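You operate a simulated robot arm through the tools that you are given. There is no shell and no other tool.

You are at the controls of a simulated robot arm. One attempt, no reset.

TASK
The nozzle check shows gaps: clean the heads once and check again.
Fine: lay the faulty sheet on the printer lid first.

The check looks at the end state, three seconds after you hand in, the way a careful person would. Anything else that was tipped, shoved, dropped, spilled or broken makes it a failure. Lids that push on must go on centred and level and be pressed home; caps that screw on are set level and turned clockwise until they are tight. Flat cloth is picked up by pressing the open fingertips on it (5 to 10 N) and closing them slowly along it; thin cloth reads only 2 to 8 mm in the jaws.

THE ROBOT
A 7-joint arm with a two-finger parallel gripper, fixed in place. Base frame: the origin is at the foot of the arm, x ahead of it, y to its left, z up. Units: m, degrees, N and s.
With the tool pointing down near the work surface it reaches from about 0.38 to 0.9 m from the base axis. Its first joint turns from -115.0 to 115.0 degrees. Payload 3.91 kg.
The TCP is the grasp point between the finger pads, 0.03 m short of the fingertips. In the tool frame z runs along the fingers and y along their closing line. The gripper opens to 0.11 m. The fingers are 0.02 m wide and 0.01 m thick; the gripper's body (0.048 by 0.112 m) begins 0.055 m behind the TCP.
Orientation is told as [roll, pitch, yaw] about the base's x, y, z axes, in that order, counted from this pose: with the fingers straight down and closing along the base's y, the tool's x points along the base's -x, its y along +y and its z along -z.

THE INTERFACE
- The arm moves only by the tool servo_tool. Its argument "plan" is one flat list of numbers, 7 for each row, row after row: the shift along the tool's x, y, z in m, then the turn, a rotation vector about the tool's x, y, z in degrees, then the closure in counts, from 0 (fully open) to 255 (shut). In form: [x, y, z, rx, ry, rz, grip, x, y, z, rx, ry, rz, grip, ...]. A call has 1 to 20 rows; each row is the pose to reach, as a shift and turn from the pose commanded when the call began, along the tool's axes at that moment. A row lasts 0.2 s, in which the tool goes at most 0.05 m and 8.6 degrees; a call with a longer step from one row to the next is refused whole, and so is a gripper value outside its range. A pose out of reach is approached as far as the arm can. The call stops where the force on the tool passes 40 N (or 10 N more than at its start, if that is more) or the arm is blocked; 0.2 s more then pass. Each finger travels about 0.153 m/s and halts on what it meets, pressing with about 35 N; the grip force reading is that of the motor and also rises with nothing between the fingers. The clock runs only during rows and for 0.2 s after the last one: add rows that repeat a pose to give the fingers time. It gives the time, the measured TCP pose, the force on the tool (base axes), the opening and the grip force at its end, in the units of the frame above (readings bear some noise), with the torque about the TCP (base axes, N m) and any sound that the robot's microphone picked up.
- Cameras (640 x 400 px; columns grow to the right, rows downward): "scene" is fixed at [0.2212, -0.4991, 1.6174]; the picture's right is [0.80, -0.60, 0.00], its down [-0.39, -0.53, -0.75] and it looks along [0.45, 0.60, -0.66] (base axes); focal length 351 px, centre (320, 200). "wrist" rides on the gripper at [0.072, 0.017, -0.103] in the tool frame; the picture's right is [-0.23, 0.97, 0.00], its down [-0.76, -0.18, -0.62] and it looks along [-0.61, -0.14, 0.78] (tool axes); focal length 222 px, centre (320, 200). There is no depth. A picture from a camera that has moved, and an enlarged one, comes with that camera's place and axes in the base frame and with its lens.
- grab_frame(camera): a new picture of that camera. No time passes.
- raise_lower(by): slides the trunk up (or, below 0, down) by that many m; the arm rides with it, the base frame stays. It gives what a move gives, with no picture.
- zoom(camera, box): a new picture of the part [left, top, right, bottom] of that camera's present view, enlarged. No time passes.
- close_job(): hands the job in; it is judged then, once.

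Places have to be worked out from the pictures, the camera data and where the tool is seen. Open the gripper and draw the arm clear of the work before you hand the job in, unless the task says otherwise.

The tools are called after ">>>" as a command line: name --argument value ..., lists and objects as JSON in quotes. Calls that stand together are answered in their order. servo_tool: Moves the arm, as the interface text tells. Its arguments: {"type":"object","properties":{"plan":{"type":"array","items":{"type":"number"}}},"required":["plan"]} The other tools are called the same way: raise_lower (by) slides the trunk up or down; grab_frame (camera) takes a picture; zoom (camera, box) takes an enlarged picture of a part of a camera's view; close_job () hands the job in.

At the start:

```text
t: 0.0
tool_pos: [0.4193, 0.2458, 1.1698]
tool_rot: [0.0, 0.0, 0.0]
contact_force: [0.0, -0.1, -1.1]
wrist_torque: [-0.02, -0.02, 0.0]
opening: 0.1103
finger_force: 0.0
trunk travel left (down, up): [-0.8, 0.19]
```

scene: 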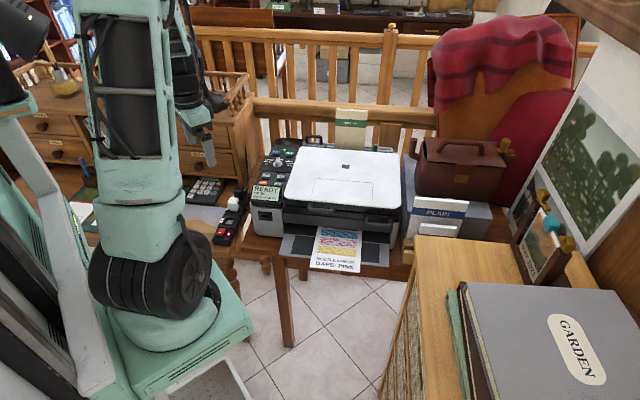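
wrist: 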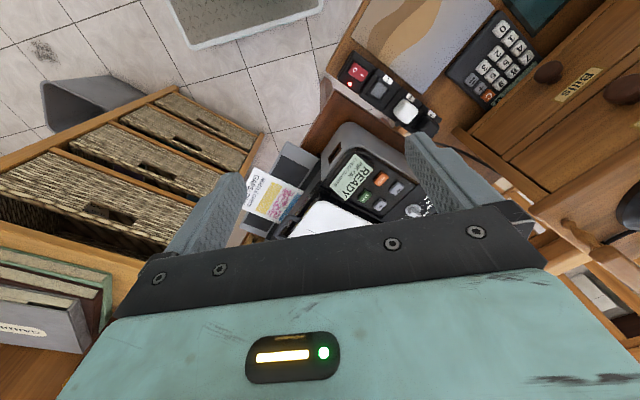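

I'll start by enlarging the views of the printer, its panel and the sheet to understand the layout.

>>> zoom --camera "scene" --box '[230, 100, 430, 280]'

>>> zoom --camera "scene" --box '[240, 130, 330, 240]'

>>> zoom --camera "scene" --box '[275, 215, 395, 290]'

>>> zoom --camera "wrist" --box '[220, 100, 460, 250]'

```text
2.22 times, centred on (330, 190) of scene
camera zoom: at [0.2212, -0.4991, 1.6174], right [0.8, -0.6, 0.0], down [-0.39, -0.53, -0.75], along [0.45, 0.6, -0.66], focal length 780 px, centre (298, 222)
```

zoom: 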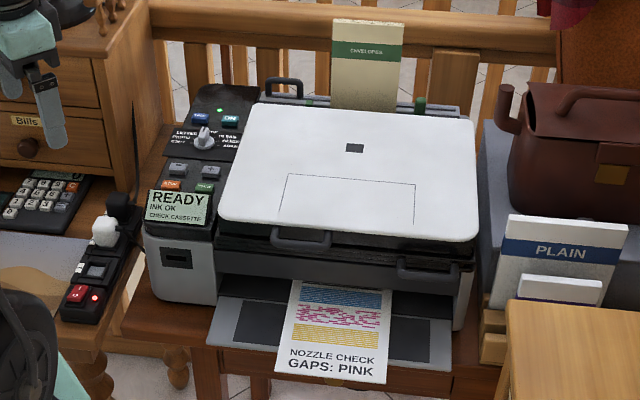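

```text
3.64 times, centred on (285, 185) of scene
camera zoom: at [0.2212, -0.4991, 1.6174], right [0.8, -0.6, 0.0], down [-0.39, -0.53, -0.75], along [0.45, 0.6, -0.66], focal length 1276 px, centre (447, 254)
```

zoom: 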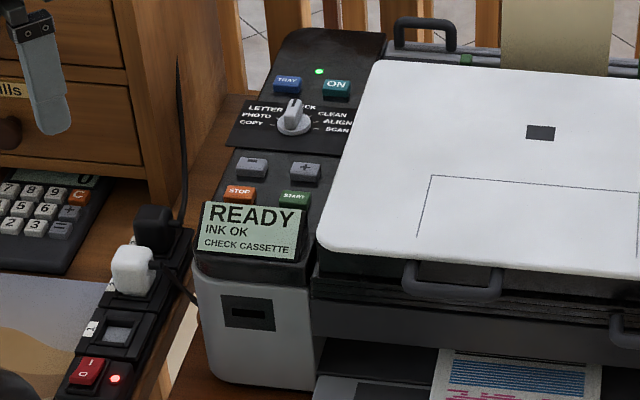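

```text
5.33 times, centred on (335, 252) of scene
camera zoom: at [0.2212, -0.4991, 1.6174], right [0.8, -0.6, 0.0], down [-0.39, -0.53, -0.75], along [0.45, 0.6, -0.66], focal length 1872 px, centre (240, -80)
```

zoom: 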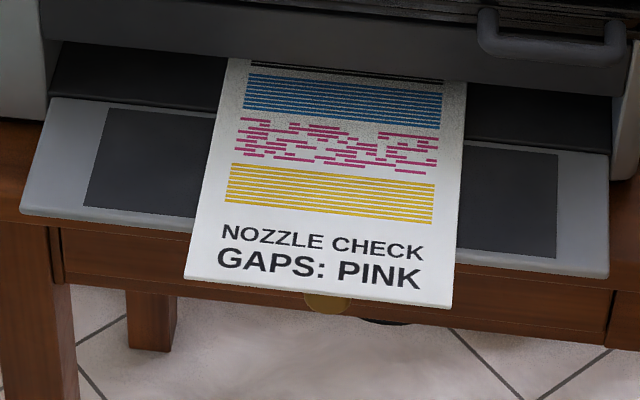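

```text
2.67 times, centred on (340, 175) of wrist
camera zoom: at [0.3478, 0.2631, 1.2713], right [0.23, 0.97, 0.0], down [0.76, -0.18, 0.62], along [0.61, -0.14, -0.78], focal length 592 px, centre (267, 267)
```

zoom: 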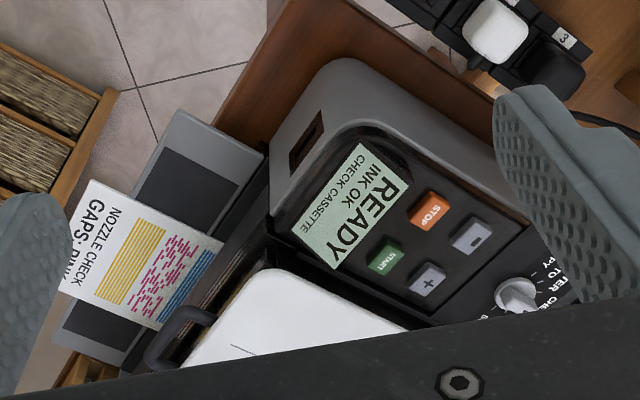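

The sheet lies on the output tray at roughly z 0.79, its front edge overhanging the tray near (0.64, -0.02), and the printer is turned 45° so that its front faces (-0.7, -0.7). I'll move the tool in front of the printer, still high and yawed 45°, to look closer with the wrist camera.

>>> servo_tool --plan '[-0.01, -0.037, 0.0025, 0, 0, -5.6, 0, -0.02, -0.074, 0.005, 0, 0, -11.2, 0, -0.03, -0.111, 0.0075, 0, 0, -16.9, 0, -0.04, -0.148, 0.01, 0, 0, -22.5, 0, -0.05, -0.185, 0.0125, 0, 0, -28.1, 0, -0.06, -0.222, 0.015, 0, 0, -33.7, 0, -0.07, -0.259, 0.0175, 0, 0, -39.4, 0, -0.08, -0.296, 0.02, 0, 0, -45, 0]'

>>> grab_frame --camera "wrist"

>>> grab_frame --camera "scene"

```text
t: 1.8
tool_pos: [0.4998, -0.0498, 1.1494]
tool_rot: [0.0, -0.2, 45.0]
contact_force: [0.0, -0.2, -0.6]
wrist_torque: [-0.01, 0.0, -0.01]
opening: 0.11
finger_force: 0.0
trunk travel left (down, up): [-0.8, 0.19]
```

```text
taken
camera wrist: at [0.4375, -0.088, 1.2516], right [-0.53, 0.85, 0.0], down [0.66, 0.41, 0.62], along [0.53, 0.33, -0.78], focal length 222 px, centre (320, 200)
```

wrist: 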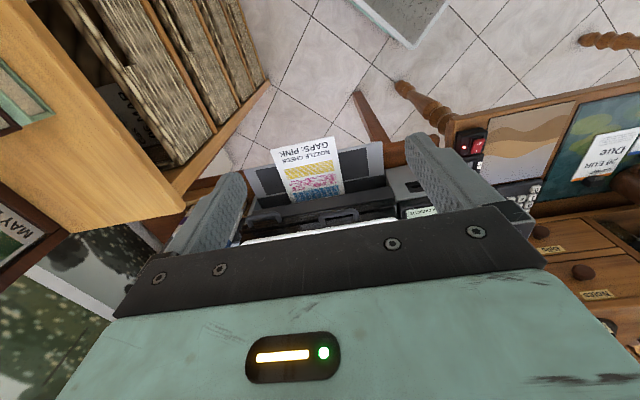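

```text
taken
```

scene: 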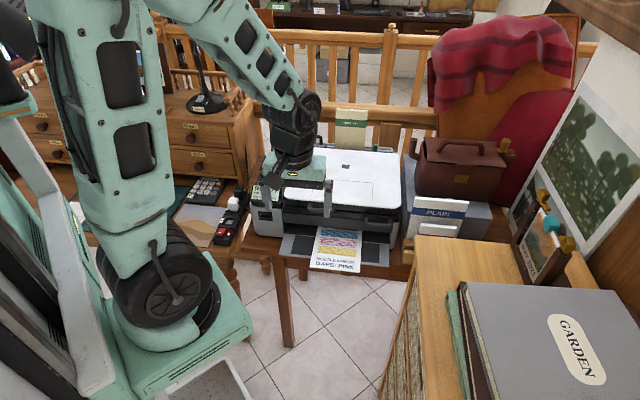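

The sheet and tray are now visible from above and in front. I'll enlarge them to get the overhang and heights.

>>> zoom --camera "wrist" --box '[235, 125, 425, 244]'

>>> zoom --camera "scene" --box '[270, 140, 420, 280]'

```text
3.36 times, centred on (330, 184) of wrist
camera zoom: at [0.4375, -0.088, 1.2516], right [-0.53, 0.85, 0.0], down [0.66, 0.41, 0.62], along [0.53, 0.33, -0.78], focal length 747 px, centre (286, 252)
```

zoom: 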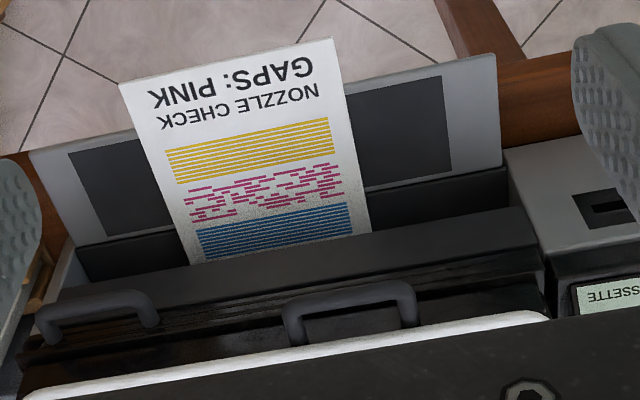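

```text
2.86 times, centred on (345, 210) of scene
camera zoom: at [0.2212, -0.4991, 1.6174], right [0.8, -0.6, 0.0], down [-0.39, -0.53, -0.75], along [0.45, 0.6, -0.66], focal length 1003 px, centre (249, 171)
```

zoom: 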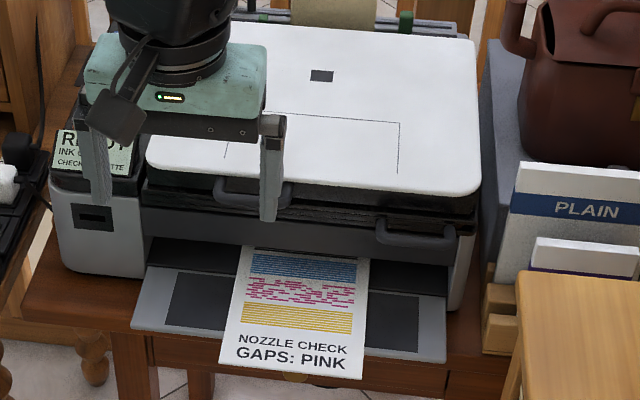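

The front edge of the sheet is clear of the tray, so I can pinch it with one finger above and one below. I'll turn the tool horizontal, pointing at the printer with the fingers closing vertically, at a safe height in front of it.

>>> servo_tool --plan '[0, -0.0047, 0.0033, -4.619, -4.619, 4.619, 0, 0, -0.0094, 0.0067, -9.238, -9.238, 9.238, 0, 0, -0.0141, 0.01, -13.857, -13.857, 13.857, 0, 0, -0.0189, 0.0133, -18.476, -18.476, 18.476, 0, 0, -0.0236, 0.0167, -23.095, -23.095, 23.095, 0, 0, -0.0283, 0.02, -27.714, -27.714, 27.714, 0, 0, -0.033, 0.0233, -32.333, -32.333, 32.333, 0, 0, -0.0377, 0.0267, -36.952, -36.952, 36.952, 0, 0, -0.0424, 0.03, -41.571, -41.571, 41.571, 0, 0, -0.0471, 0.0333, -46.19, -46.19, 46.19, 0, 0, -0.0519, 0.0367, -50.809, -50.809, 50.809, 0, 0, -0.0566, 0.04, -55.428, -55.428, 55.428, 0, 0, -0.0613, 0.0433, -60.047, -60.047, 60.047, 0, 0, -0.066, 0.0467, -64.666, -64.666, 64.666, 0, 0, -0.0707, 0.05, -69.28, -69.28, 69.28, 0]'

>>> grab_frame --camera "wrist"

>>> grab_frame --camera "scene"

```text
t: 5.0
tool_pos: [0.5689, -0.1122, 1.0858]
tool_rot: [90.2, 0.0, -45.0]
contact_force: [0.6, 0.6, -0.1]
wrist_torque: [-0.01, 0.0, 0.01]
opening: 0.1101
finger_force: 0.1
out of reach, approached as far as the arm can: row 8, 9, 10, 11, 12, 13, 14, 15
trunk travel left (down, up): [-0.8, 0.19]
```

```text
taken
camera wrist: at [0.4442, -0.1339, 1.1023], right [0.16, -0.16, 0.97], down [0.1, -0.98, -0.18], along [0.98, 0.12, -0.14], focal length 222 px, centre (320, 200)
```

wrist: 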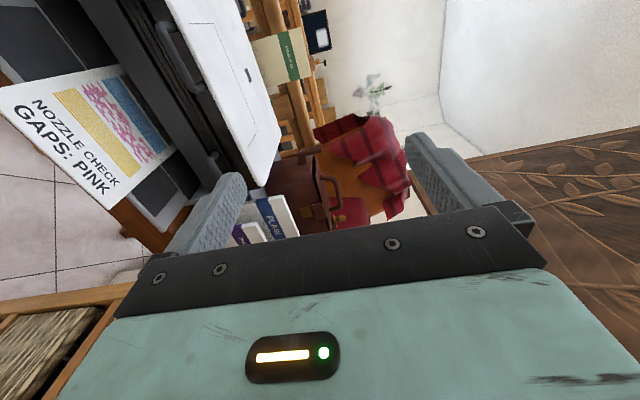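

```text
taken
```

scene: 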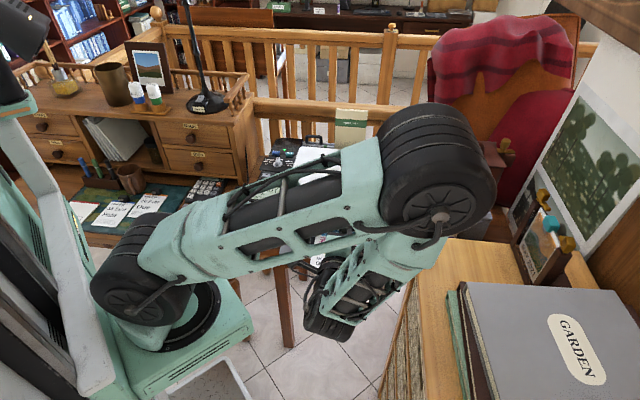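

The horizontal pose was reached, but the elbow swung out over the dresser, which is a bad configuration. I'll reverse that motion and instead plan to pitch the hand up in the arm's own radial plane, pinching the sheet's front-left corner from the base side.

>>> servo_tool --plan '[0.0047, 0.0033, 0, 4.619, 4.619, -4.619, 0, 0.0094, 0.0067, 0, 9.238, 9.238, -9.238, 0, 0.0141, 0.01, 0, 13.857, 13.857, -13.857, 0, 0.0189, 0.0133, 0, 18.476, 18.476, -18.476, 0, 0.0236, 0.0167, 0, 23.095, 23.095, -23.095, 0, 0.0283, 0.02, 0, 27.714, 27.714, -27.714, 0, 0.033, 0.0233, 0, 32.333, 32.333, -32.333, 0, 0.0377, 0.0267, 0, 36.952, 36.952, -36.952, 0, 0.0424, 0.03, 0, 41.571, 41.571, -41.571, 0, 0.0471, 0.0333, 0, 46.19, 46.19, -46.19, 0, 0.0519, 0.0367, 0, 50.809, 50.809, -50.809, 0, 0.0566, 0.04, 0, 55.428, 55.428, -55.428, 0, 0.0613, 0.0433, 0, 60.047, 60.047, -60.047, 0, 0.066, 0.0467, 0, 64.666, 64.666, -64.666, 0, 0.0707, 0.05, 0, 69.28, 69.28, -69.28, 0]'

>>> grab_frame --camera "scene"

```text
t: 8.2
tool_pos: [0.5193, -0.0625, 1.137]
tool_rot: [-0.1, 0.0, 45.0]
contact_force: [-0.7, -0.7, 0.7]
wrist_torque: [0.0, -0.01, 0.0]
opening: 0.11
finger_force: 0.0
trunk travel left (down, up): [-0.8, 0.19]
```

```text
taken
```

scene: 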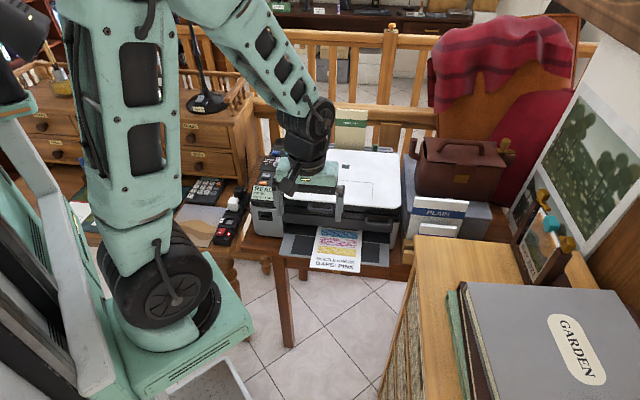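

The elbow is up again. Now I'll turn the yaw back to radial (0°), staying clear of the printer.

>>> servo_tool --plan '[-0.0086, 0.0132, 0.0062, 0, 0, 7.5, 0, -0.0173, 0.0263, 0.0123, 0, 0, 15, 0, -0.0259, 0.0395, 0.0185, 0, 0, 22.5, 0, -0.0345, 0.0527, 0.0247, 0, 0, 30, 0, -0.0432, 0.0658, 0.0308, 0, 0, 37.5, 0, -0.0518, 0.079, 0.037, 0, 0, 45, 0]'

>>> grab_frame --camera "wrist"

```text
t: 9.6
tool_pos: [0.4988, 0.0298, 1.0989]
tool_rot: [0.0, -0.1, 0.0]
contact_force: [0.8, -0.6, 0.4]
wrist_torque: [0.01, 0.02, 0.02]
opening: 0.1097
finger_force: 0.0
trunk travel left (down, up): [-0.8, 0.19]
```

```text
taken
camera wrist: at [0.4268, 0.047, 1.2023], right [0.23, 0.97, 0.0], down [0.76, -0.18, 0.62], along [0.61, -0.14, -0.78], focal length 222 px, centre (320, 200)
```

wrist: 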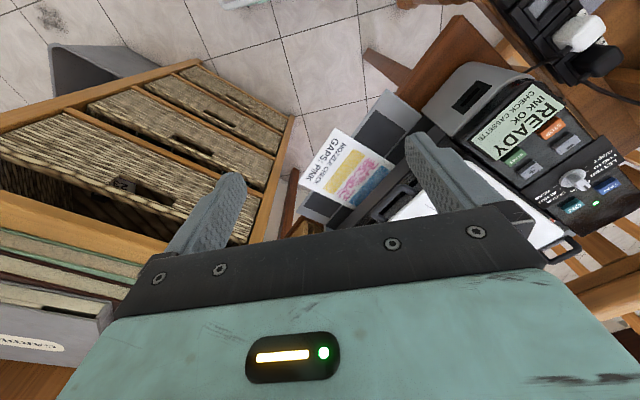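

The corner of the sheet works out at about (0.588, 0.036, 0.785). I'll pitch the hand up to horizontal in the radial plane, staying high, to see whether the arm takes it with the elbow up.

>>> servo_tool --plan '[-0.0083, 0, 0, 0, -7.5, 0, 0, -0.0167, 0, 0, 0, -15, 0, 0, -0.025, 0, 0, 0, -22.5, 0, 0, -0.0333, 0, 0, 0, -30, 0, 0, -0.0417, 0, 0, 0, -37.5, 0, 0, -0.05, 0, 0, 0, -45, 0, 0, -0.0583, 0, 0, 0, -52.5, 0, 0, -0.0667, 0, 0, 0, -60, 0, 0, -0.075, 0, 0, 0, -67.5, 0, 0, -0.0833, 0, 0, 0, -75, 0, 0, -0.0917, 0, 0, 0, -82.5, 0, 0, -0.1, 0, 0, 0, -90, 0, 0]'

>>> grab_frame --camera "scene"

>>> grab_frame --camera "wrist"

```text
t: 11.1
tool_pos: [0.5852, 0.0731, 1.1401]
tool_rot: [20.2, -40.6, -15.9]
contact_force: [0.5, -0.3, 0.6]
wrist_torque: [-0.01, 0.0, -0.06]
opening: 0.1101
finger_force: 0.1
out of reach, approached as far as the arm can: row 3, 4, 5, 6, 7
trunk travel left (down, up): [-0.8, 0.19]
stopped in row 7: the arm was blocked; the commanded pose is now the measured one
```

```text
taken
```

scene: 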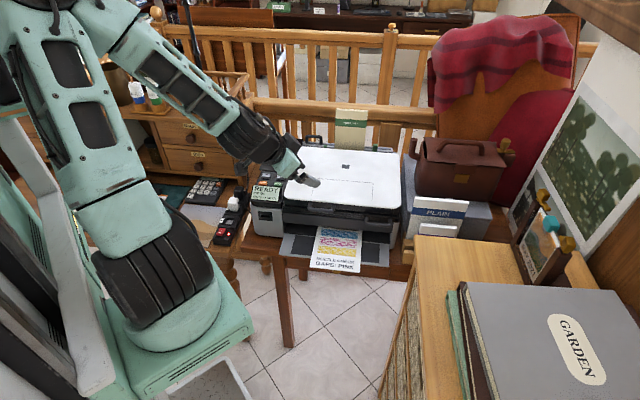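

```text
taken
camera wrist: at [0.4626, 0.0871, 1.1695], right [0.21, 0.89, 0.4], down [0.12, -0.43, 0.89], along [0.97, -0.13, -0.2], focal length 222 px, centre (320, 200)
```

wrist: 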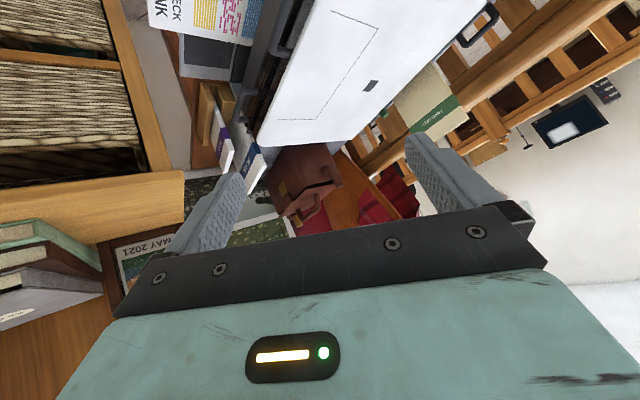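

Pitching up here folded the arm too tightly: the wrist came too close to the shoulder and the arm stopped at about 40°. I'll test the horizontal pose higher up, in free space. If it works there with a good elbow position, I can lower the trunk so the same arm shape comes down to the sheet.

>>> servo_tool --plan '[-0.0169, -0.0044, -0.0156, -5.52, 0, 5.05, 0, -0.0338, -0.0087, -0.0313, -11.04, 0, 10.1, 0, -0.0507, -0.0131, -0.0469, -16.56, 0, 15.15, 0, -0.0676, -0.0175, -0.0626, -22.08, 0, 20.2, 0, -0.0845, -0.0219, -0.0782, -27.6, 0, 25.25, 0, -0.1014, -0.0262, -0.0938, -33.12, 0, 30.3, 0, -0.1183, -0.0306, -0.1095, -38.64, 0, 35.35, 0, -0.1352, -0.035, -0.1251, -44.16, 0, 40.4, 0, -0.1521, -0.0393, -0.1408, -49.68, 0, 45.45, 0, -0.169, -0.0437, -0.1564, -55.2, 0, 50.5, 0, -0.169, -0.0437, -0.1564, -55.2, 0, 50.5, 0]'

>>> grab_frame --camera "scene"

>>> grab_frame --camera "wrist"

```text
t: 13.4
tool_pos: [0.6104, -0.0316, 1.3534]
tool_rot: [90.0, 0.0, -44.8]
contact_force: [0.9, -0.3, 0.2]
wrist_torque: [-0.01, 0.0, 0.0]
opening: 0.1103
finger_force: 0.1
out of reach, approached as far as the arm can: row 1, 2, 3, 4, 5, 6, 7, 8, 9, 10, 11
trunk travel left (down, up): [-0.8, 0.19]
```

```text
taken
```

scene: 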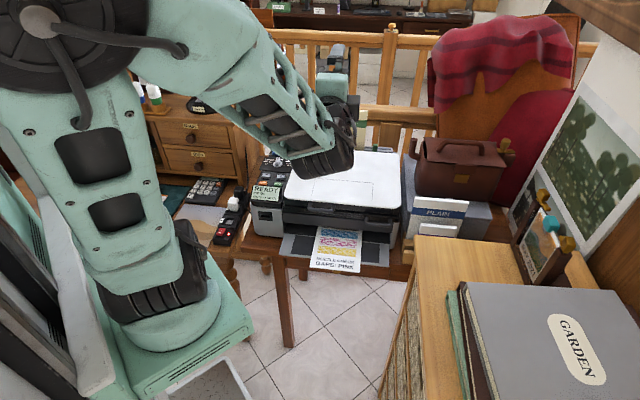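

```text
taken
camera wrist: at [0.4846, -0.0535, 1.3705], right [0.16, -0.16, 0.97], down [0.1, -0.98, -0.18], along [0.98, 0.13, -0.14], focal length 222 px, centre (320, 200)
```

wrist: 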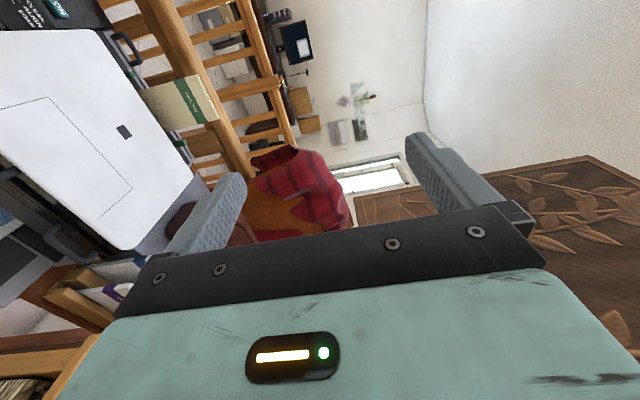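

That gives a good shape: hand horizontal with the elbow above the shoulder. I'll back the hand off a few centimetres to the front right of the sheet and then lower the trunk in steps, watching the forces.

>>> servo_tool --plan '[-0.017, 0, -0.024, 0, 0, 0, 0, -0.034, 0, -0.048, 0, 0, 0, 0]'

>>> raise_lower --by -0.25

>>> grab_frame --camera "scene"

>>> grab_frame --camera "wrist"

```text
t: 14.1
tool_pos: [0.5994, -0.0899, 1.3532]
tool_rot: [89.9, 0.0, -44.6]
contact_force: [0.5, 0.3, 0.0]
wrist_torque: [0.04, 0.01, 0.01]
opening: 0.1104
finger_force: 0.2
trunk travel left (down, up): [-0.8, 0.19]
```

```text
t: 16.6
tool_pos: [0.6, -0.0893, 1.1048]
tool_rot: [90.0, -0.1, -44.8]
contact_force: [0.0, -0.2, -0.2]
wrist_torque: [0.01, 0.03, 0.01]
opening: 0.1102
finger_force: 0.1
trunk travel left (down, up): [-0.55, 0.44]
```

```text
taken
```

scene: 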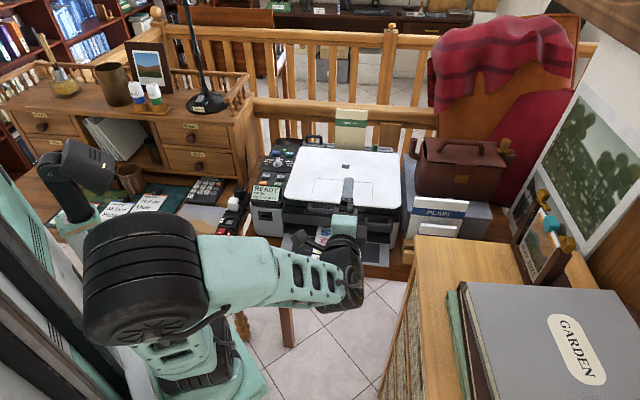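

```text
taken
camera wrist: at [0.4757, -0.1114, 1.12], right [0.16, -0.16, 0.97], down [0.1, -0.98, -0.18], along [0.98, 0.13, -0.14], focal length 222 px, centre (320, 200)
```

wrist: 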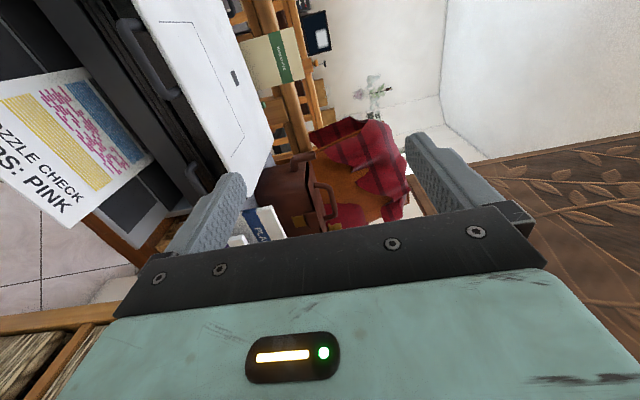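

The lowered posture is clear of the dresser and the table. I'll lower another 0.2 m and re-inspect.

>>> raise_lower --by -0.2

>>> grab_frame --camera "scene"

>>> grab_frame --camera "wrist"

```text
t: 18.8
tool_pos: [0.601, -0.0889, 0.905]
tool_rot: [89.9, -0.1, -44.9]
contact_force: [0.7, 0.0, 0.2]
wrist_torque: [-0.02, -0.02, 0.04]
opening: 0.1096
finger_force: 0.0
trunk travel left (down, up): [-0.35, 0.64]
```

```text
taken
```

scene: 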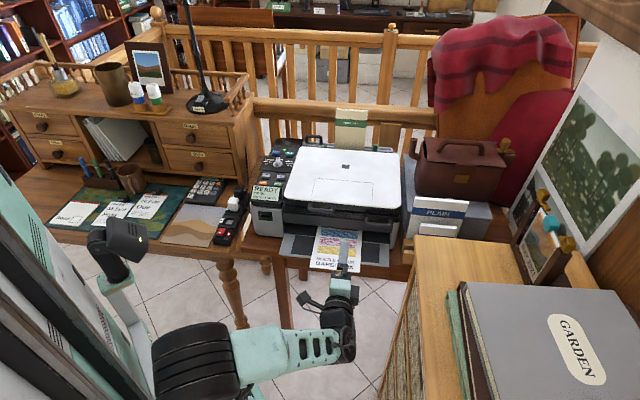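

```text
taken
camera wrist: at [0.4757, -0.1114, 0.92], right [0.16, -0.16, 0.97], down [0.1, -0.98, -0.18], along [0.98, 0.13, -0.14], focal length 222 px, centre (320, 200)
```

wrist: 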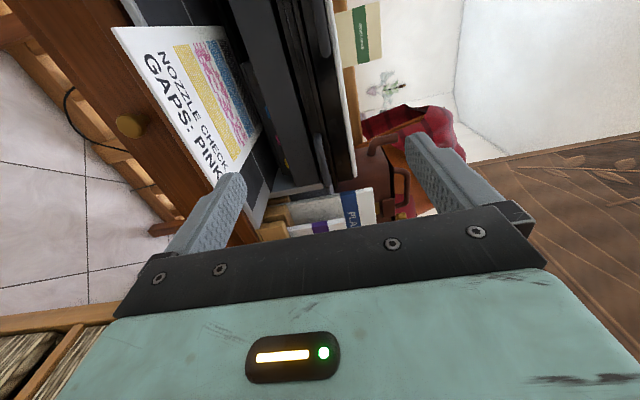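

The gripper is now in front of the tray, about 0.12 m above the sheet. I'll zoom in to refine the sheet's height and the overhang.

>>> zoom --camera "wrist" --box '[90, 0, 290, 220]'

>>> zoom --camera "scene" --box '[270, 210, 410, 320]'

```text
1.82 times, centred on (190, 110) of wrist
camera zoom: at [0.4757, -0.1114, 0.92], right [0.16, -0.16, 0.97], down [0.1, -0.98, -0.18], along [0.98, 0.13, -0.14], focal length 404 px, centre (556, 364)
```

zoom: 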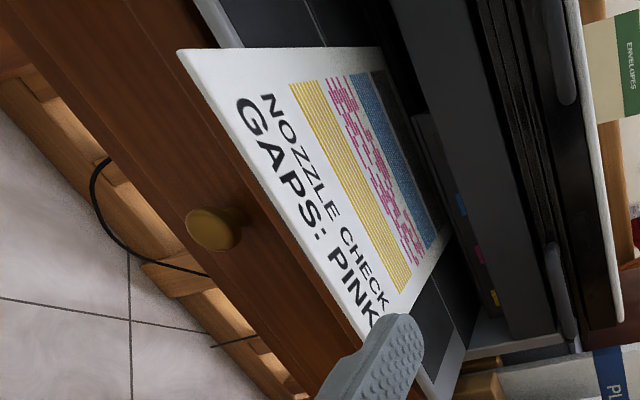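

```text
3.64 times, centred on (340, 265) of scene
camera zoom: at [0.2212, -0.4991, 1.6174], right [0.8, -0.6, 0.0], down [-0.39, -0.53, -0.75], along [0.45, 0.6, -0.66], focal length 1276 px, centre (247, -36)
```

zoom: 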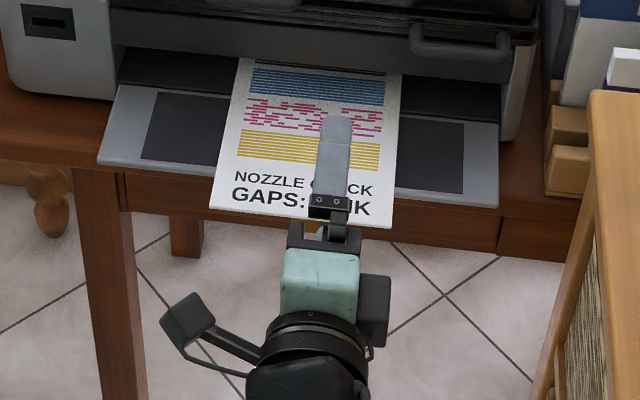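

The sheet is flat and stiff-looking with about 35 mm of overhang, and a drawer knob sits below it. I'll pre-close the fingers to about 45 mm so the lower one stays above the knob, centre on the sheet's edge, and lower the trunk to sheet height.

>>> servo_tool --plan '[0.0125, 0, 0, 0, 0, 0, 150, 0.025, 0, 0, 0, 0, 0, 150, 0.025, 0, 0, 0, 0, 0, 150]'

>>> raise_lower --by -0.108

>>> grab_frame --camera "wrist"

>>> zoom --camera "scene" --box '[270, 210, 410, 320]'

```text
t: 19.6
tool_pos: [0.5903, -0.0759, 0.9078]
tool_rot: [90.0, -0.1, -44.7]
contact_force: [-0.8, 0.7, -0.1]
wrist_torque: [0.01, 0.02, 0.01]
opening: 0.0453
finger_force: 0.1
out of reach, approached as far as the arm can: row 2, 3
trunk travel left (down, up): [-0.35, 0.64]
```

```text
t: 21.0
tool_pos: [0.5911, -0.0758, 0.8019]
tool_rot: [89.9, -0.2, -44.6]
contact_force: [-1.1, 0.2, 0.3]
wrist_torque: [0.01, 0.01, 0.0]
opening: 0.0453
finger_force: 0.1
trunk travel left (down, up): [-0.242, 0.748]
```

```text
taken
camera wrist: at [0.4669, -0.0979, 0.8172], right [0.16, -0.16, 0.97], down [0.1, -0.98, -0.18], along [0.98, 0.13, -0.14], focal length 222 px, centre (320, 200)
```

wrist: 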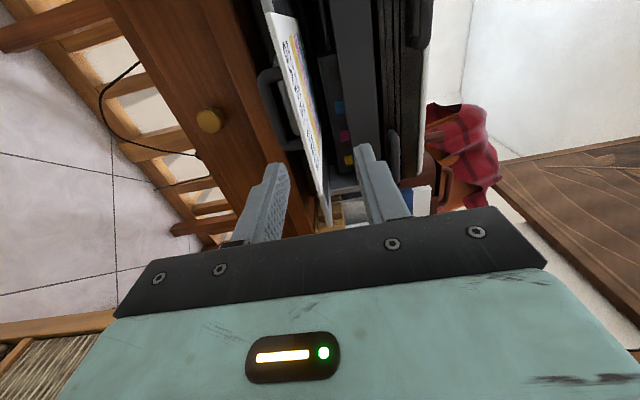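

```text
3.64 times, centred on (340, 265) of scene
camera zoom: at [0.2212, -0.4991, 1.6174], right [0.8, -0.6, 0.0], down [-0.39, -0.53, -0.75], along [0.45, 0.6, -0.66], focal length 1276 px, centre (247, -36)
```

zoom: 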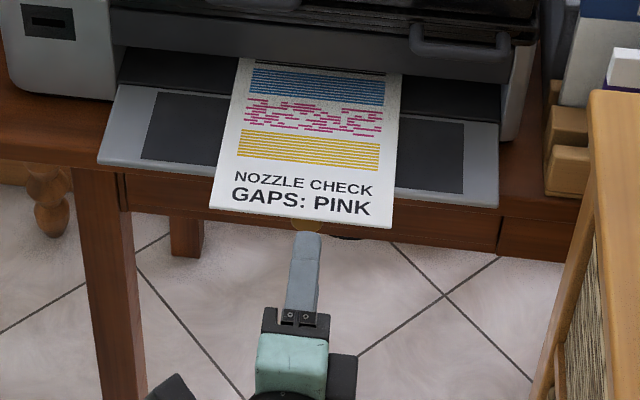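

The sheet sits between the two fingers' planes, but I can see a grey loop handle under it. I'll zoom in on the side view before advancing.

>>> zoom --camera "wrist" --box '[190, 30, 440, 240]'

```text
1.90 times, centred on (315, 135) of wrist
camera zoom: at [0.4669, -0.0979, 0.8172], right [0.16, -0.16, 0.97], down [0.1, -0.98, -0.18], along [0.98, 0.13, -0.14], focal length 423 px, centre (330, 324)
```

zoom: 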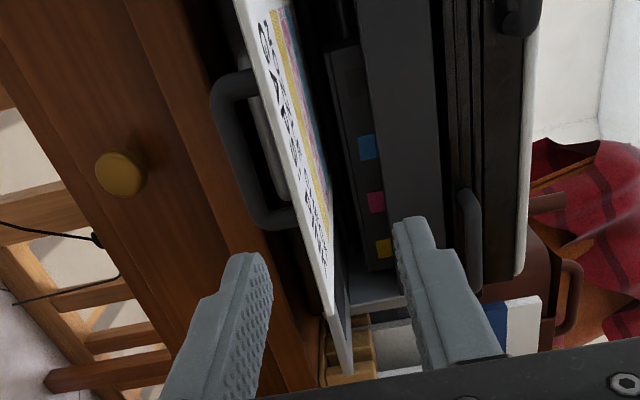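

There is a cassette handle under the sheet, roughly 2–3 cm below it. I'll zoom tightly to locate where it ends, so the lower finger can go beside it.

>>> zoom --camera "wrist" --box '[240, 50, 370, 180]'

>>> zoom --camera "scene" --box '[310, 245, 380, 290]'

```text
3.08 times, centred on (305, 115) of wrist
camera zoom: at [0.4669, -0.0979, 0.8172], right [0.16, -0.16, 0.97], down [0.1, -0.98, -0.18], along [0.98, 0.13, -0.14], focal length 684 px, centre (366, 462)
```

zoom: 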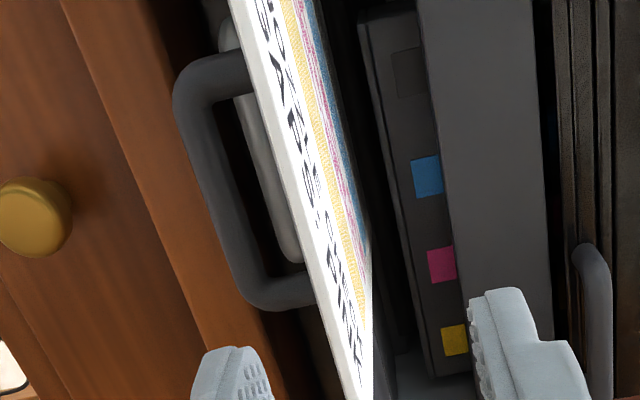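

```text
8.89 times, centred on (345, 268) of scene
camera zoom: at [0.2212, -0.4991, 1.6174], right [0.8, -0.6, 0.0], down [-0.39, -0.53, -0.75], along [0.45, 0.6, -0.66], focal length 3119 px, centre (98, -400)
```

zoom: 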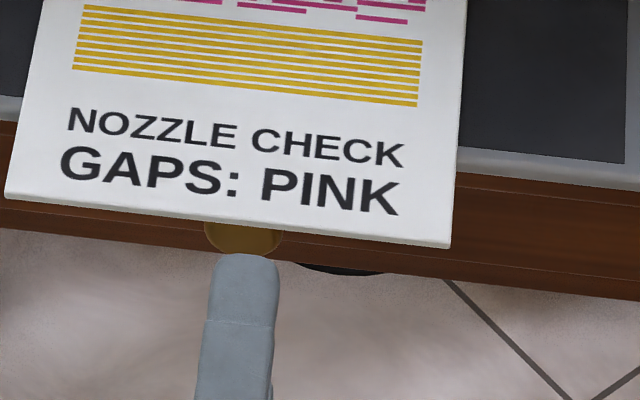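

The sheet's edge works out at z ≈ 0.789. The cassette handle occupies the middle under the sheet, so I'll grip nearer the right side of the front edge, clear of that handle. First I'll shift right and slightly down.

>>> servo_tool --plan '[-0.02, -0.004, 0, 0, 0, 0, 150, -0.0405, -0.008, 0, 0, 0, 0, 150, -0.0405, -0.008, 0, 0, 0, 0, 150]'

>>> zoom --camera "wrist" --box '[190, 30, 440, 240]'

>>> zoom --camera "scene" --box '[300, 230, 390, 300]'

```text
t: 21.8
tool_pos: [0.6192, -0.1038, 0.794]
tool_rot: [89.9, -0.1, -44.7]
contact_force: [0.2, 0.1, 0.1]
wrist_torque: [0.0, 0.02, -0.03]
opening: 0.0452
finger_force: 0.1
trunk travel left (down, up): [-0.242, 0.748]
```

```text
1.90 times, centred on (315, 135) of wrist
camera zoom: at [0.4954, -0.1262, 0.8094], right [0.16, -0.16, 0.97], down [0.1, -0.98, -0.18], along [0.98, 0.13, -0.14], focal length 423 px, centre (330, 324)
```

zoom: 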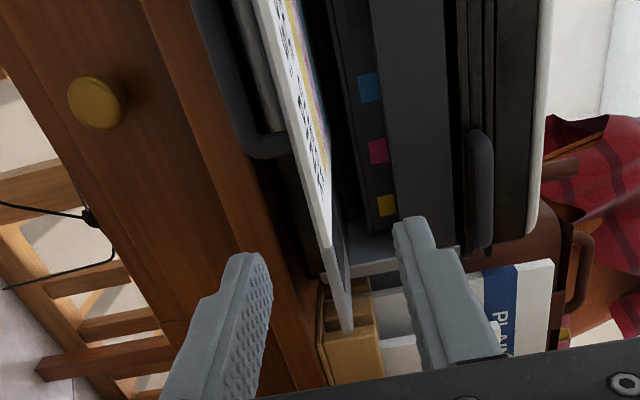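

```text
5.71 times, centred on (345, 265) of scene
camera zoom: at [0.2212, -0.4991, 1.6174], right [0.8, -0.6, 0.0], down [-0.39, -0.53, -0.75], along [0.45, 0.6, -0.66], focal length 2005 px, centre (177, -171)
```

zoom: 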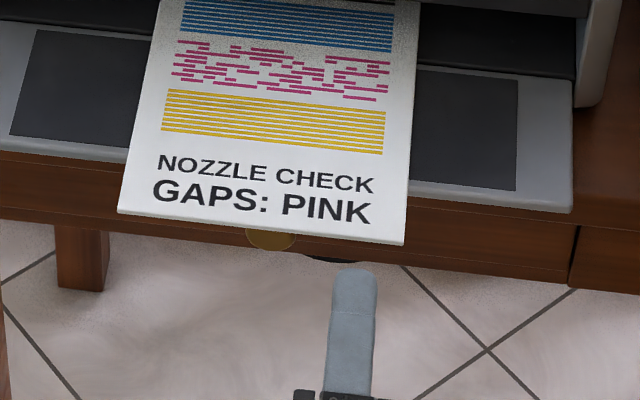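

The fingers straddle the sheet's plane and are to the right of the cassette handle. I'll advance slowly 66 mm so the fingertips come about 25 mm over and under the sheet's edge.

>>> servo_tool --plan '[0, 0, 0.012, 0, 0, 0, 150, 0, 0, 0.024, 0, 0, 0, 150, 0, 0, 0.036, 0, 0, 0, 150, 0, 0, 0.046, 0, 0, 0, 150, 0, 0, 0.056, 0, 0, 0, 150, 0, 0, 0.066, 0, 0, 0, 150]'

>>> zoom --camera "wrist" --box '[190, 30, 440, 240]'

>>> zoom --camera "scene" --box '[300, 230, 390, 300]'

```text
t: 23.2
tool_pos: [0.666, -0.0567, 0.7922]
tool_rot: [89.9, -0.1, -44.8]
contact_force: [-0.7, -0.1, 0.4]
wrist_torque: [-0.01, 0.01, -0.04]
opening: 0.0455
finger_force: 0.1
trunk travel left (down, up): [-0.242, 0.748]
```

```text
1.90 times, centred on (315, 135) of wrist
camera zoom: at [0.5424, -0.0796, 0.8084], right [0.16, -0.16, 0.97], down [0.1, -0.98, -0.18], along [0.98, 0.13, -0.14], focal length 423 px, centre (330, 324)
```

zoom: 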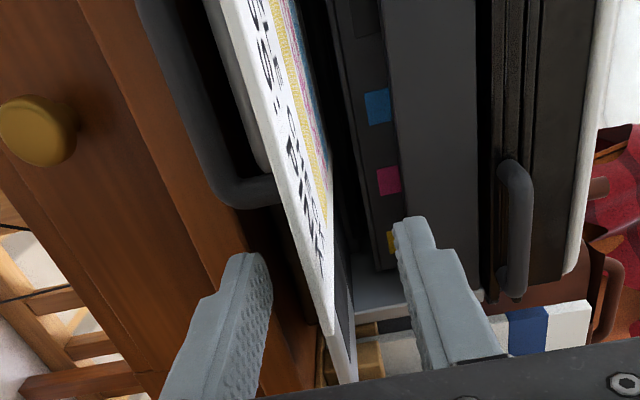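

```text
5.71 times, centred on (345, 265) of scene
camera zoom: at [0.2212, -0.4991, 1.6174], right [0.8, -0.6, 0.0], down [-0.39, -0.53, -0.75], along [0.45, 0.6, -0.66], focal length 2005 px, centre (177, -171)
```

zoom: 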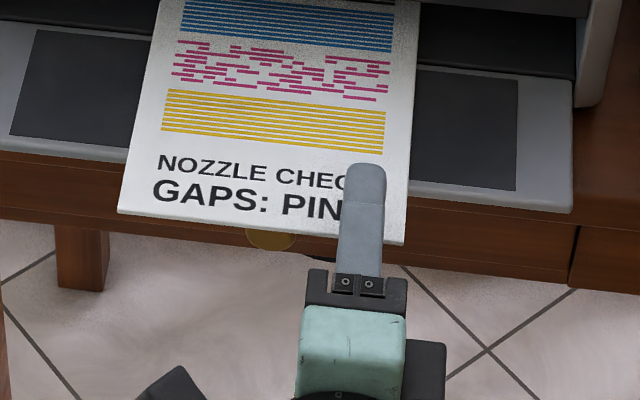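

The upper finger covers the sheet's edge and the lower one is beneath it with no contact. I'll close slowly onto the sheet.

>>> servo_tool --plan '[0, 0, 0, 0, 0, 0, 162, 0, 0, 0, 0, 0, 0, 174, 0, 0, 0, 0, 0, 0, 186, 0, 0, 0, 0, 0, 0, 198, 0, 0, 0, 0, 0, 0, 210, 0, 0, 0, 0, 0, 0, 222, 0, 0, 0, 0, 0, 0, 232, 0, 0, 0, 0, 0, 0, 240, 0, 0, 0, 0, 0, 0, 248, 0, 0, 0, 0, 0, 0, 255, 0, 0, 0, 0, 0, 0, 255, 0, 0, 0, 0, 0, 0, 255]'

>>> zoom --camera "wrist" --box '[190, 30, 440, 240]'

>>> zoom --camera "scene" --box '[280, 210, 400, 300]'

```text
t: 25.8
tool_pos: [0.6657, -0.0574, 0.7915]
tool_rot: [89.9, -0.1, -44.7]
contact_force: [-0.1, 0.1, -0.2]
wrist_torque: [-0.03, -0.02, -0.03]
opening: 0.0027
finger_force: 35.2
trunk travel left (down, up): [-0.242, 0.748]
```

```text
1.90 times, centred on (315, 135) of wrist
camera zoom: at [0.5422, -0.0796, 0.8085], right [0.16, -0.16, 0.97], down [0.1, -0.98, -0.18], along [0.98, 0.13, -0.14], focal length 423 px, centre (330, 324)
```

zoom: 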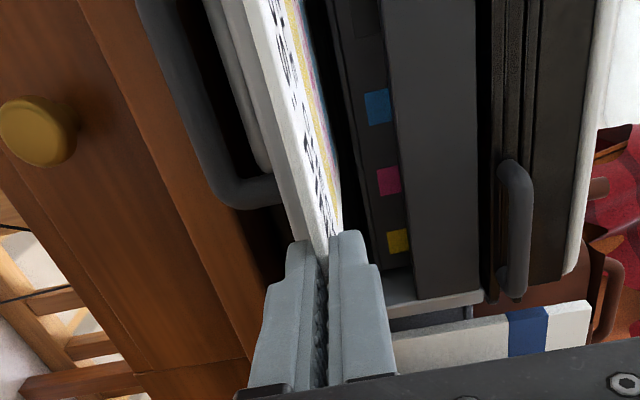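

```text
4.44 times, centred on (340, 255) of scene
camera zoom: at [0.2212, -0.4991, 1.6174], right [0.8, -0.6, 0.0], down [-0.39, -0.53, -0.75], along [0.45, 0.6, -0.66], focal length 1560 px, centre (231, -44)
```

zoom: 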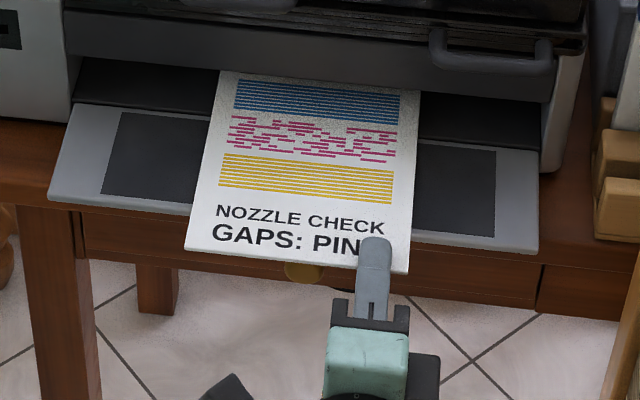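

The sheet is gripped (2.7 mm in the jaws, 35 N). I'll pull it straight out of the slot, backing off 0.1 m with a slight lift.

>>> servo_tool --plan '[0, 0.002, -0.015, 0, 0, 0, 255, 0, 0.003, -0.03, 0, 0, 0, 255, 0, 0.004, -0.045, 0, 0, 0, 255, 0, 0.005, -0.06, 0, 0, 0, 255, 0, 0.006, -0.075, 0, 0, 0, 255, 0, 0.008, -0.09, 0, 0, 0, 255, 0, 0.01, -0.1, 0, 0, 0, 255]'

>>> grab_frame --camera "wrist"

>>> grab_frame --camera "scene"

```text
t: 27.4
tool_pos: [0.5954, -0.1278, 0.8037]
tool_rot: [89.9, -0.1, -44.7]
contact_force: [-0.5, 0.6, -0.8]
wrist_torque: [-0.05, 0.0, -0.01]
opening: 0.0024
finger_force: 35.1
trunk travel left (down, up): [-0.242, 0.748]
```

```text
taken
camera wrist: at [0.4717, -0.1508, 0.8195], right [0.16, -0.16, 0.97], down [0.1, -0.98, -0.18], along [0.98, 0.13, -0.14], focal length 222 px, centre (320, 200)
```

wrist: 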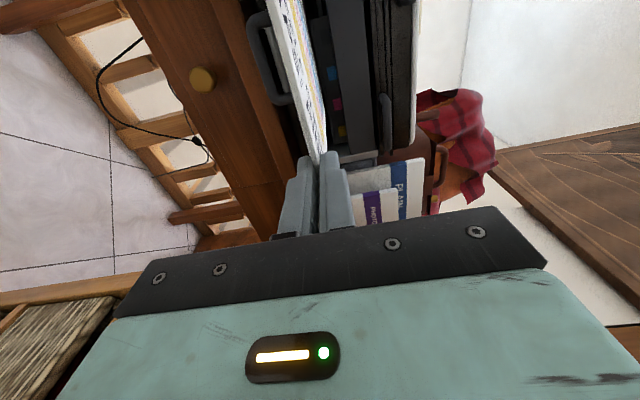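

```text
taken
```

scene: 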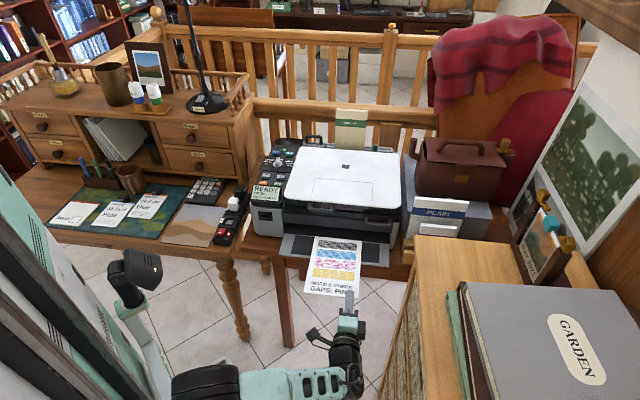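

>>> zoom --camera "scene" --box '[270, 210, 410, 310]'

```text
4.00 times, centred on (340, 260) of scene
camera zoom: at [0.2212, -0.4991, 1.6174], right [0.8, -0.6, 0.0], down [-0.39, -0.53, -0.75], along [0.45, 0.6, -0.66], focal length 1404 px, centre (240, -40)
```

zoom: 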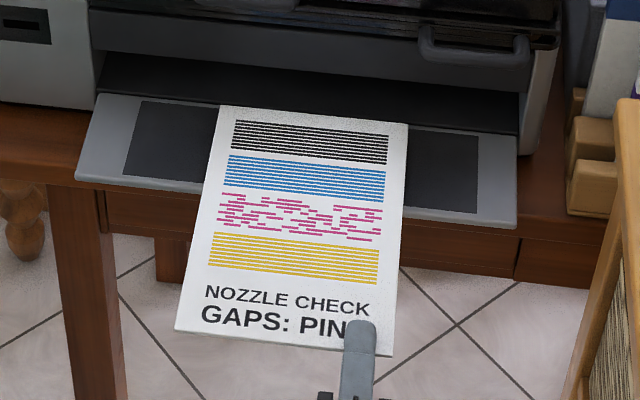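

The sheet is completely out and held level. I'll back off another 60 mm so its rear edge clears the lid handles, then raise the trunk so the sheet comes above lid height.

>>> servo_tool --plan '[0, 0.004, -0.02, 0, 0, 0, 255, 0, 0.008, -0.04, 0, 0, 0, 255, 0, 0.012, -0.06, 0, 0, 0, 255]'

>>> raise_lower --by 0.22

>>> grab_frame --camera "wrist"

>>> grab_frame --camera "scene"

```text
t: 28.2
tool_pos: [0.5526, -0.1711, 0.8158]
tool_rot: [90.0, -0.1, -44.7]
contact_force: [-0.6, 0.7, 0.9]
wrist_torque: [-0.04, 0.03, -0.02]
opening: 0.0026
finger_force: 34.9
trunk travel left (down, up): [-0.242, 0.748]
```

```text
t: 30.5
tool_pos: [0.5541, -0.1702, 1.036]
tool_rot: [90.0, -0.1, -44.6]
contact_force: [-0.2, 0.2, 0.6]
wrist_torque: [-0.05, 0.04, 0.01]
opening: 0.0024
finger_force: 35.1
trunk travel left (down, up): [-0.462, 0.528]
```

```text
taken
camera wrist: at [0.4297, -0.1929, 1.0521], right [0.16, -0.16, 0.97], down [0.1, -0.98, -0.18], along [0.98, 0.13, -0.14], focal length 222 px, centre (320, 200)
```

wrist: 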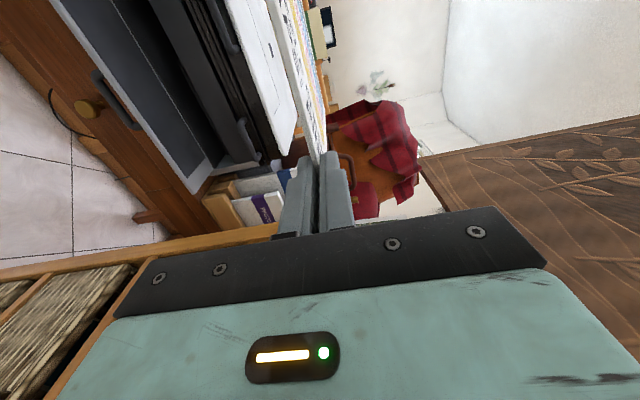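

```text
taken
```

scene: 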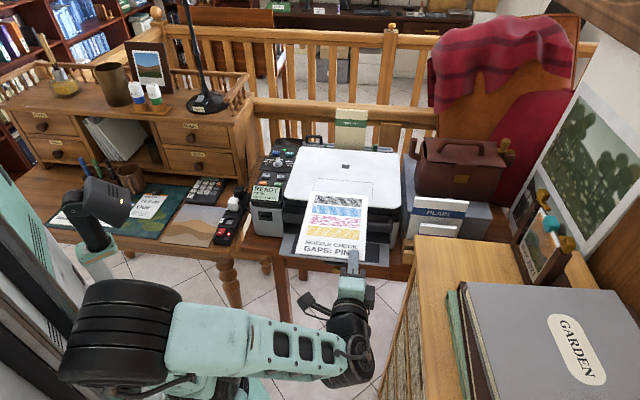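

The sheet is now above lid level. I'll zoom in from both cameras to pin down the lid's front edge, its top height and the handles.

>>> zoom --camera "wrist" --box '[150, 0, 350, 190]'

>>> zoom --camera "scene" --box '[270, 130, 420, 270]'

```text
2.11 times, centred on (250, 95) of wrist
camera zoom: at [0.4297, -0.1929, 1.0521], right [0.16, -0.16, 0.97], down [0.1, -0.98, -0.18], along [0.98, 0.13, -0.14], focal length 468 px, centre (467, 421)
```

zoom: 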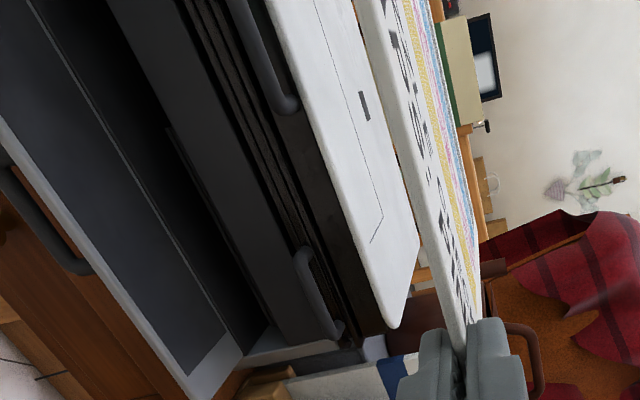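

```text
2.86 times, centred on (345, 200) of scene
camera zoom: at [0.2212, -0.4991, 1.6174], right [0.8, -0.6, 0.0], down [-0.39, -0.53, -0.75], along [0.45, 0.6, -0.66], focal length 1003 px, centre (249, 200)
```

zoom: 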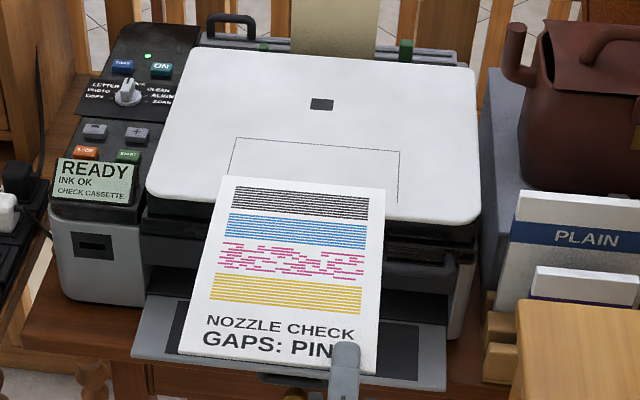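

Lid top is at z ≈ 0.935 with its front edge along p ≈ 0.57 on the printer's depth axis. There is a free gap between the two handles for the fingers. I'll move forward above the lid so the sheet's front edge overhangs just enough to keep the fingers off the lid.

>>> servo_tool --plan '[0.0026, 0, 0.033, 0, 0, 0, 255, 0.0051, 0, 0.066, 0, 0, 0, 255, 0.0077, 0, 0.099, 0, 0, 0, 255, 0.0103, 0, 0.132, 0, 0, 0, 255, 0.0128, 0, 0.165, 0, 0, 0, 255, 0.0154, 0, 0.198, 0, 0, 0, 255, 0.018, 0, 0.231, 0, 0, 0, 255, 0.0205, 0, 0.264, 0, 0, 0, 255, 0.0205, 0, 0.264, 0, 0, 0, 255]'

>>> zoom --camera "scene" --box '[260, 120, 420, 270]'

>>> grab_frame --camera "wrist"

```text
t: 32.5
tool_pos: [0.7243, 0.0316, 1.035]
tool_rot: [89.9, -0.1, -44.7]
contact_force: [-0.4, 0.5, 0.4]
wrist_torque: [-0.03, 0.01, 0.01]
opening: 0.0027
finger_force: 35.4
trunk travel left (down, up): [-0.462, 0.528]
```

```text
2.67 times, centred on (340, 195) of scene
camera zoom: at [0.2212, -0.4991, 1.6174], right [0.8, -0.6, 0.0], down [-0.39, -0.53, -0.75], along [0.45, 0.6, -0.66], focal length 936 px, centre (267, 213)
```

zoom: 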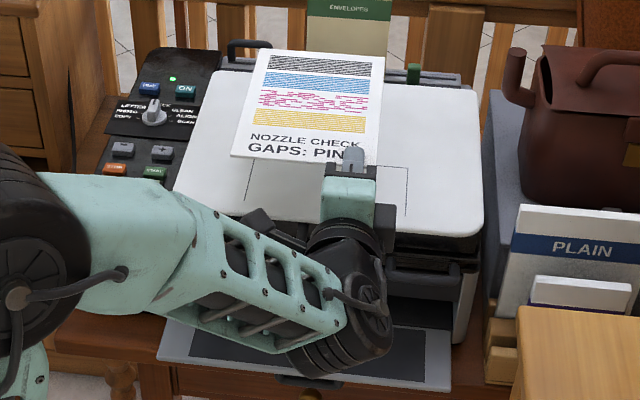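

```text
taken
camera wrist: at [0.6001, 0.0088, 1.0514], right [0.16, -0.16, 0.97], down [0.1, -0.98, -0.18], along [0.98, 0.13, -0.14], focal length 222 px, centre (320, 200)
```

wrist: 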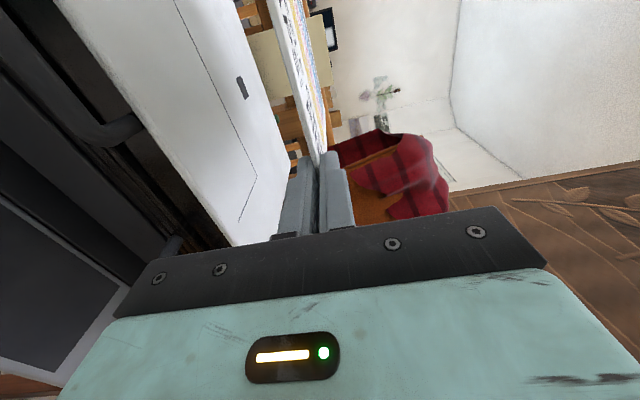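

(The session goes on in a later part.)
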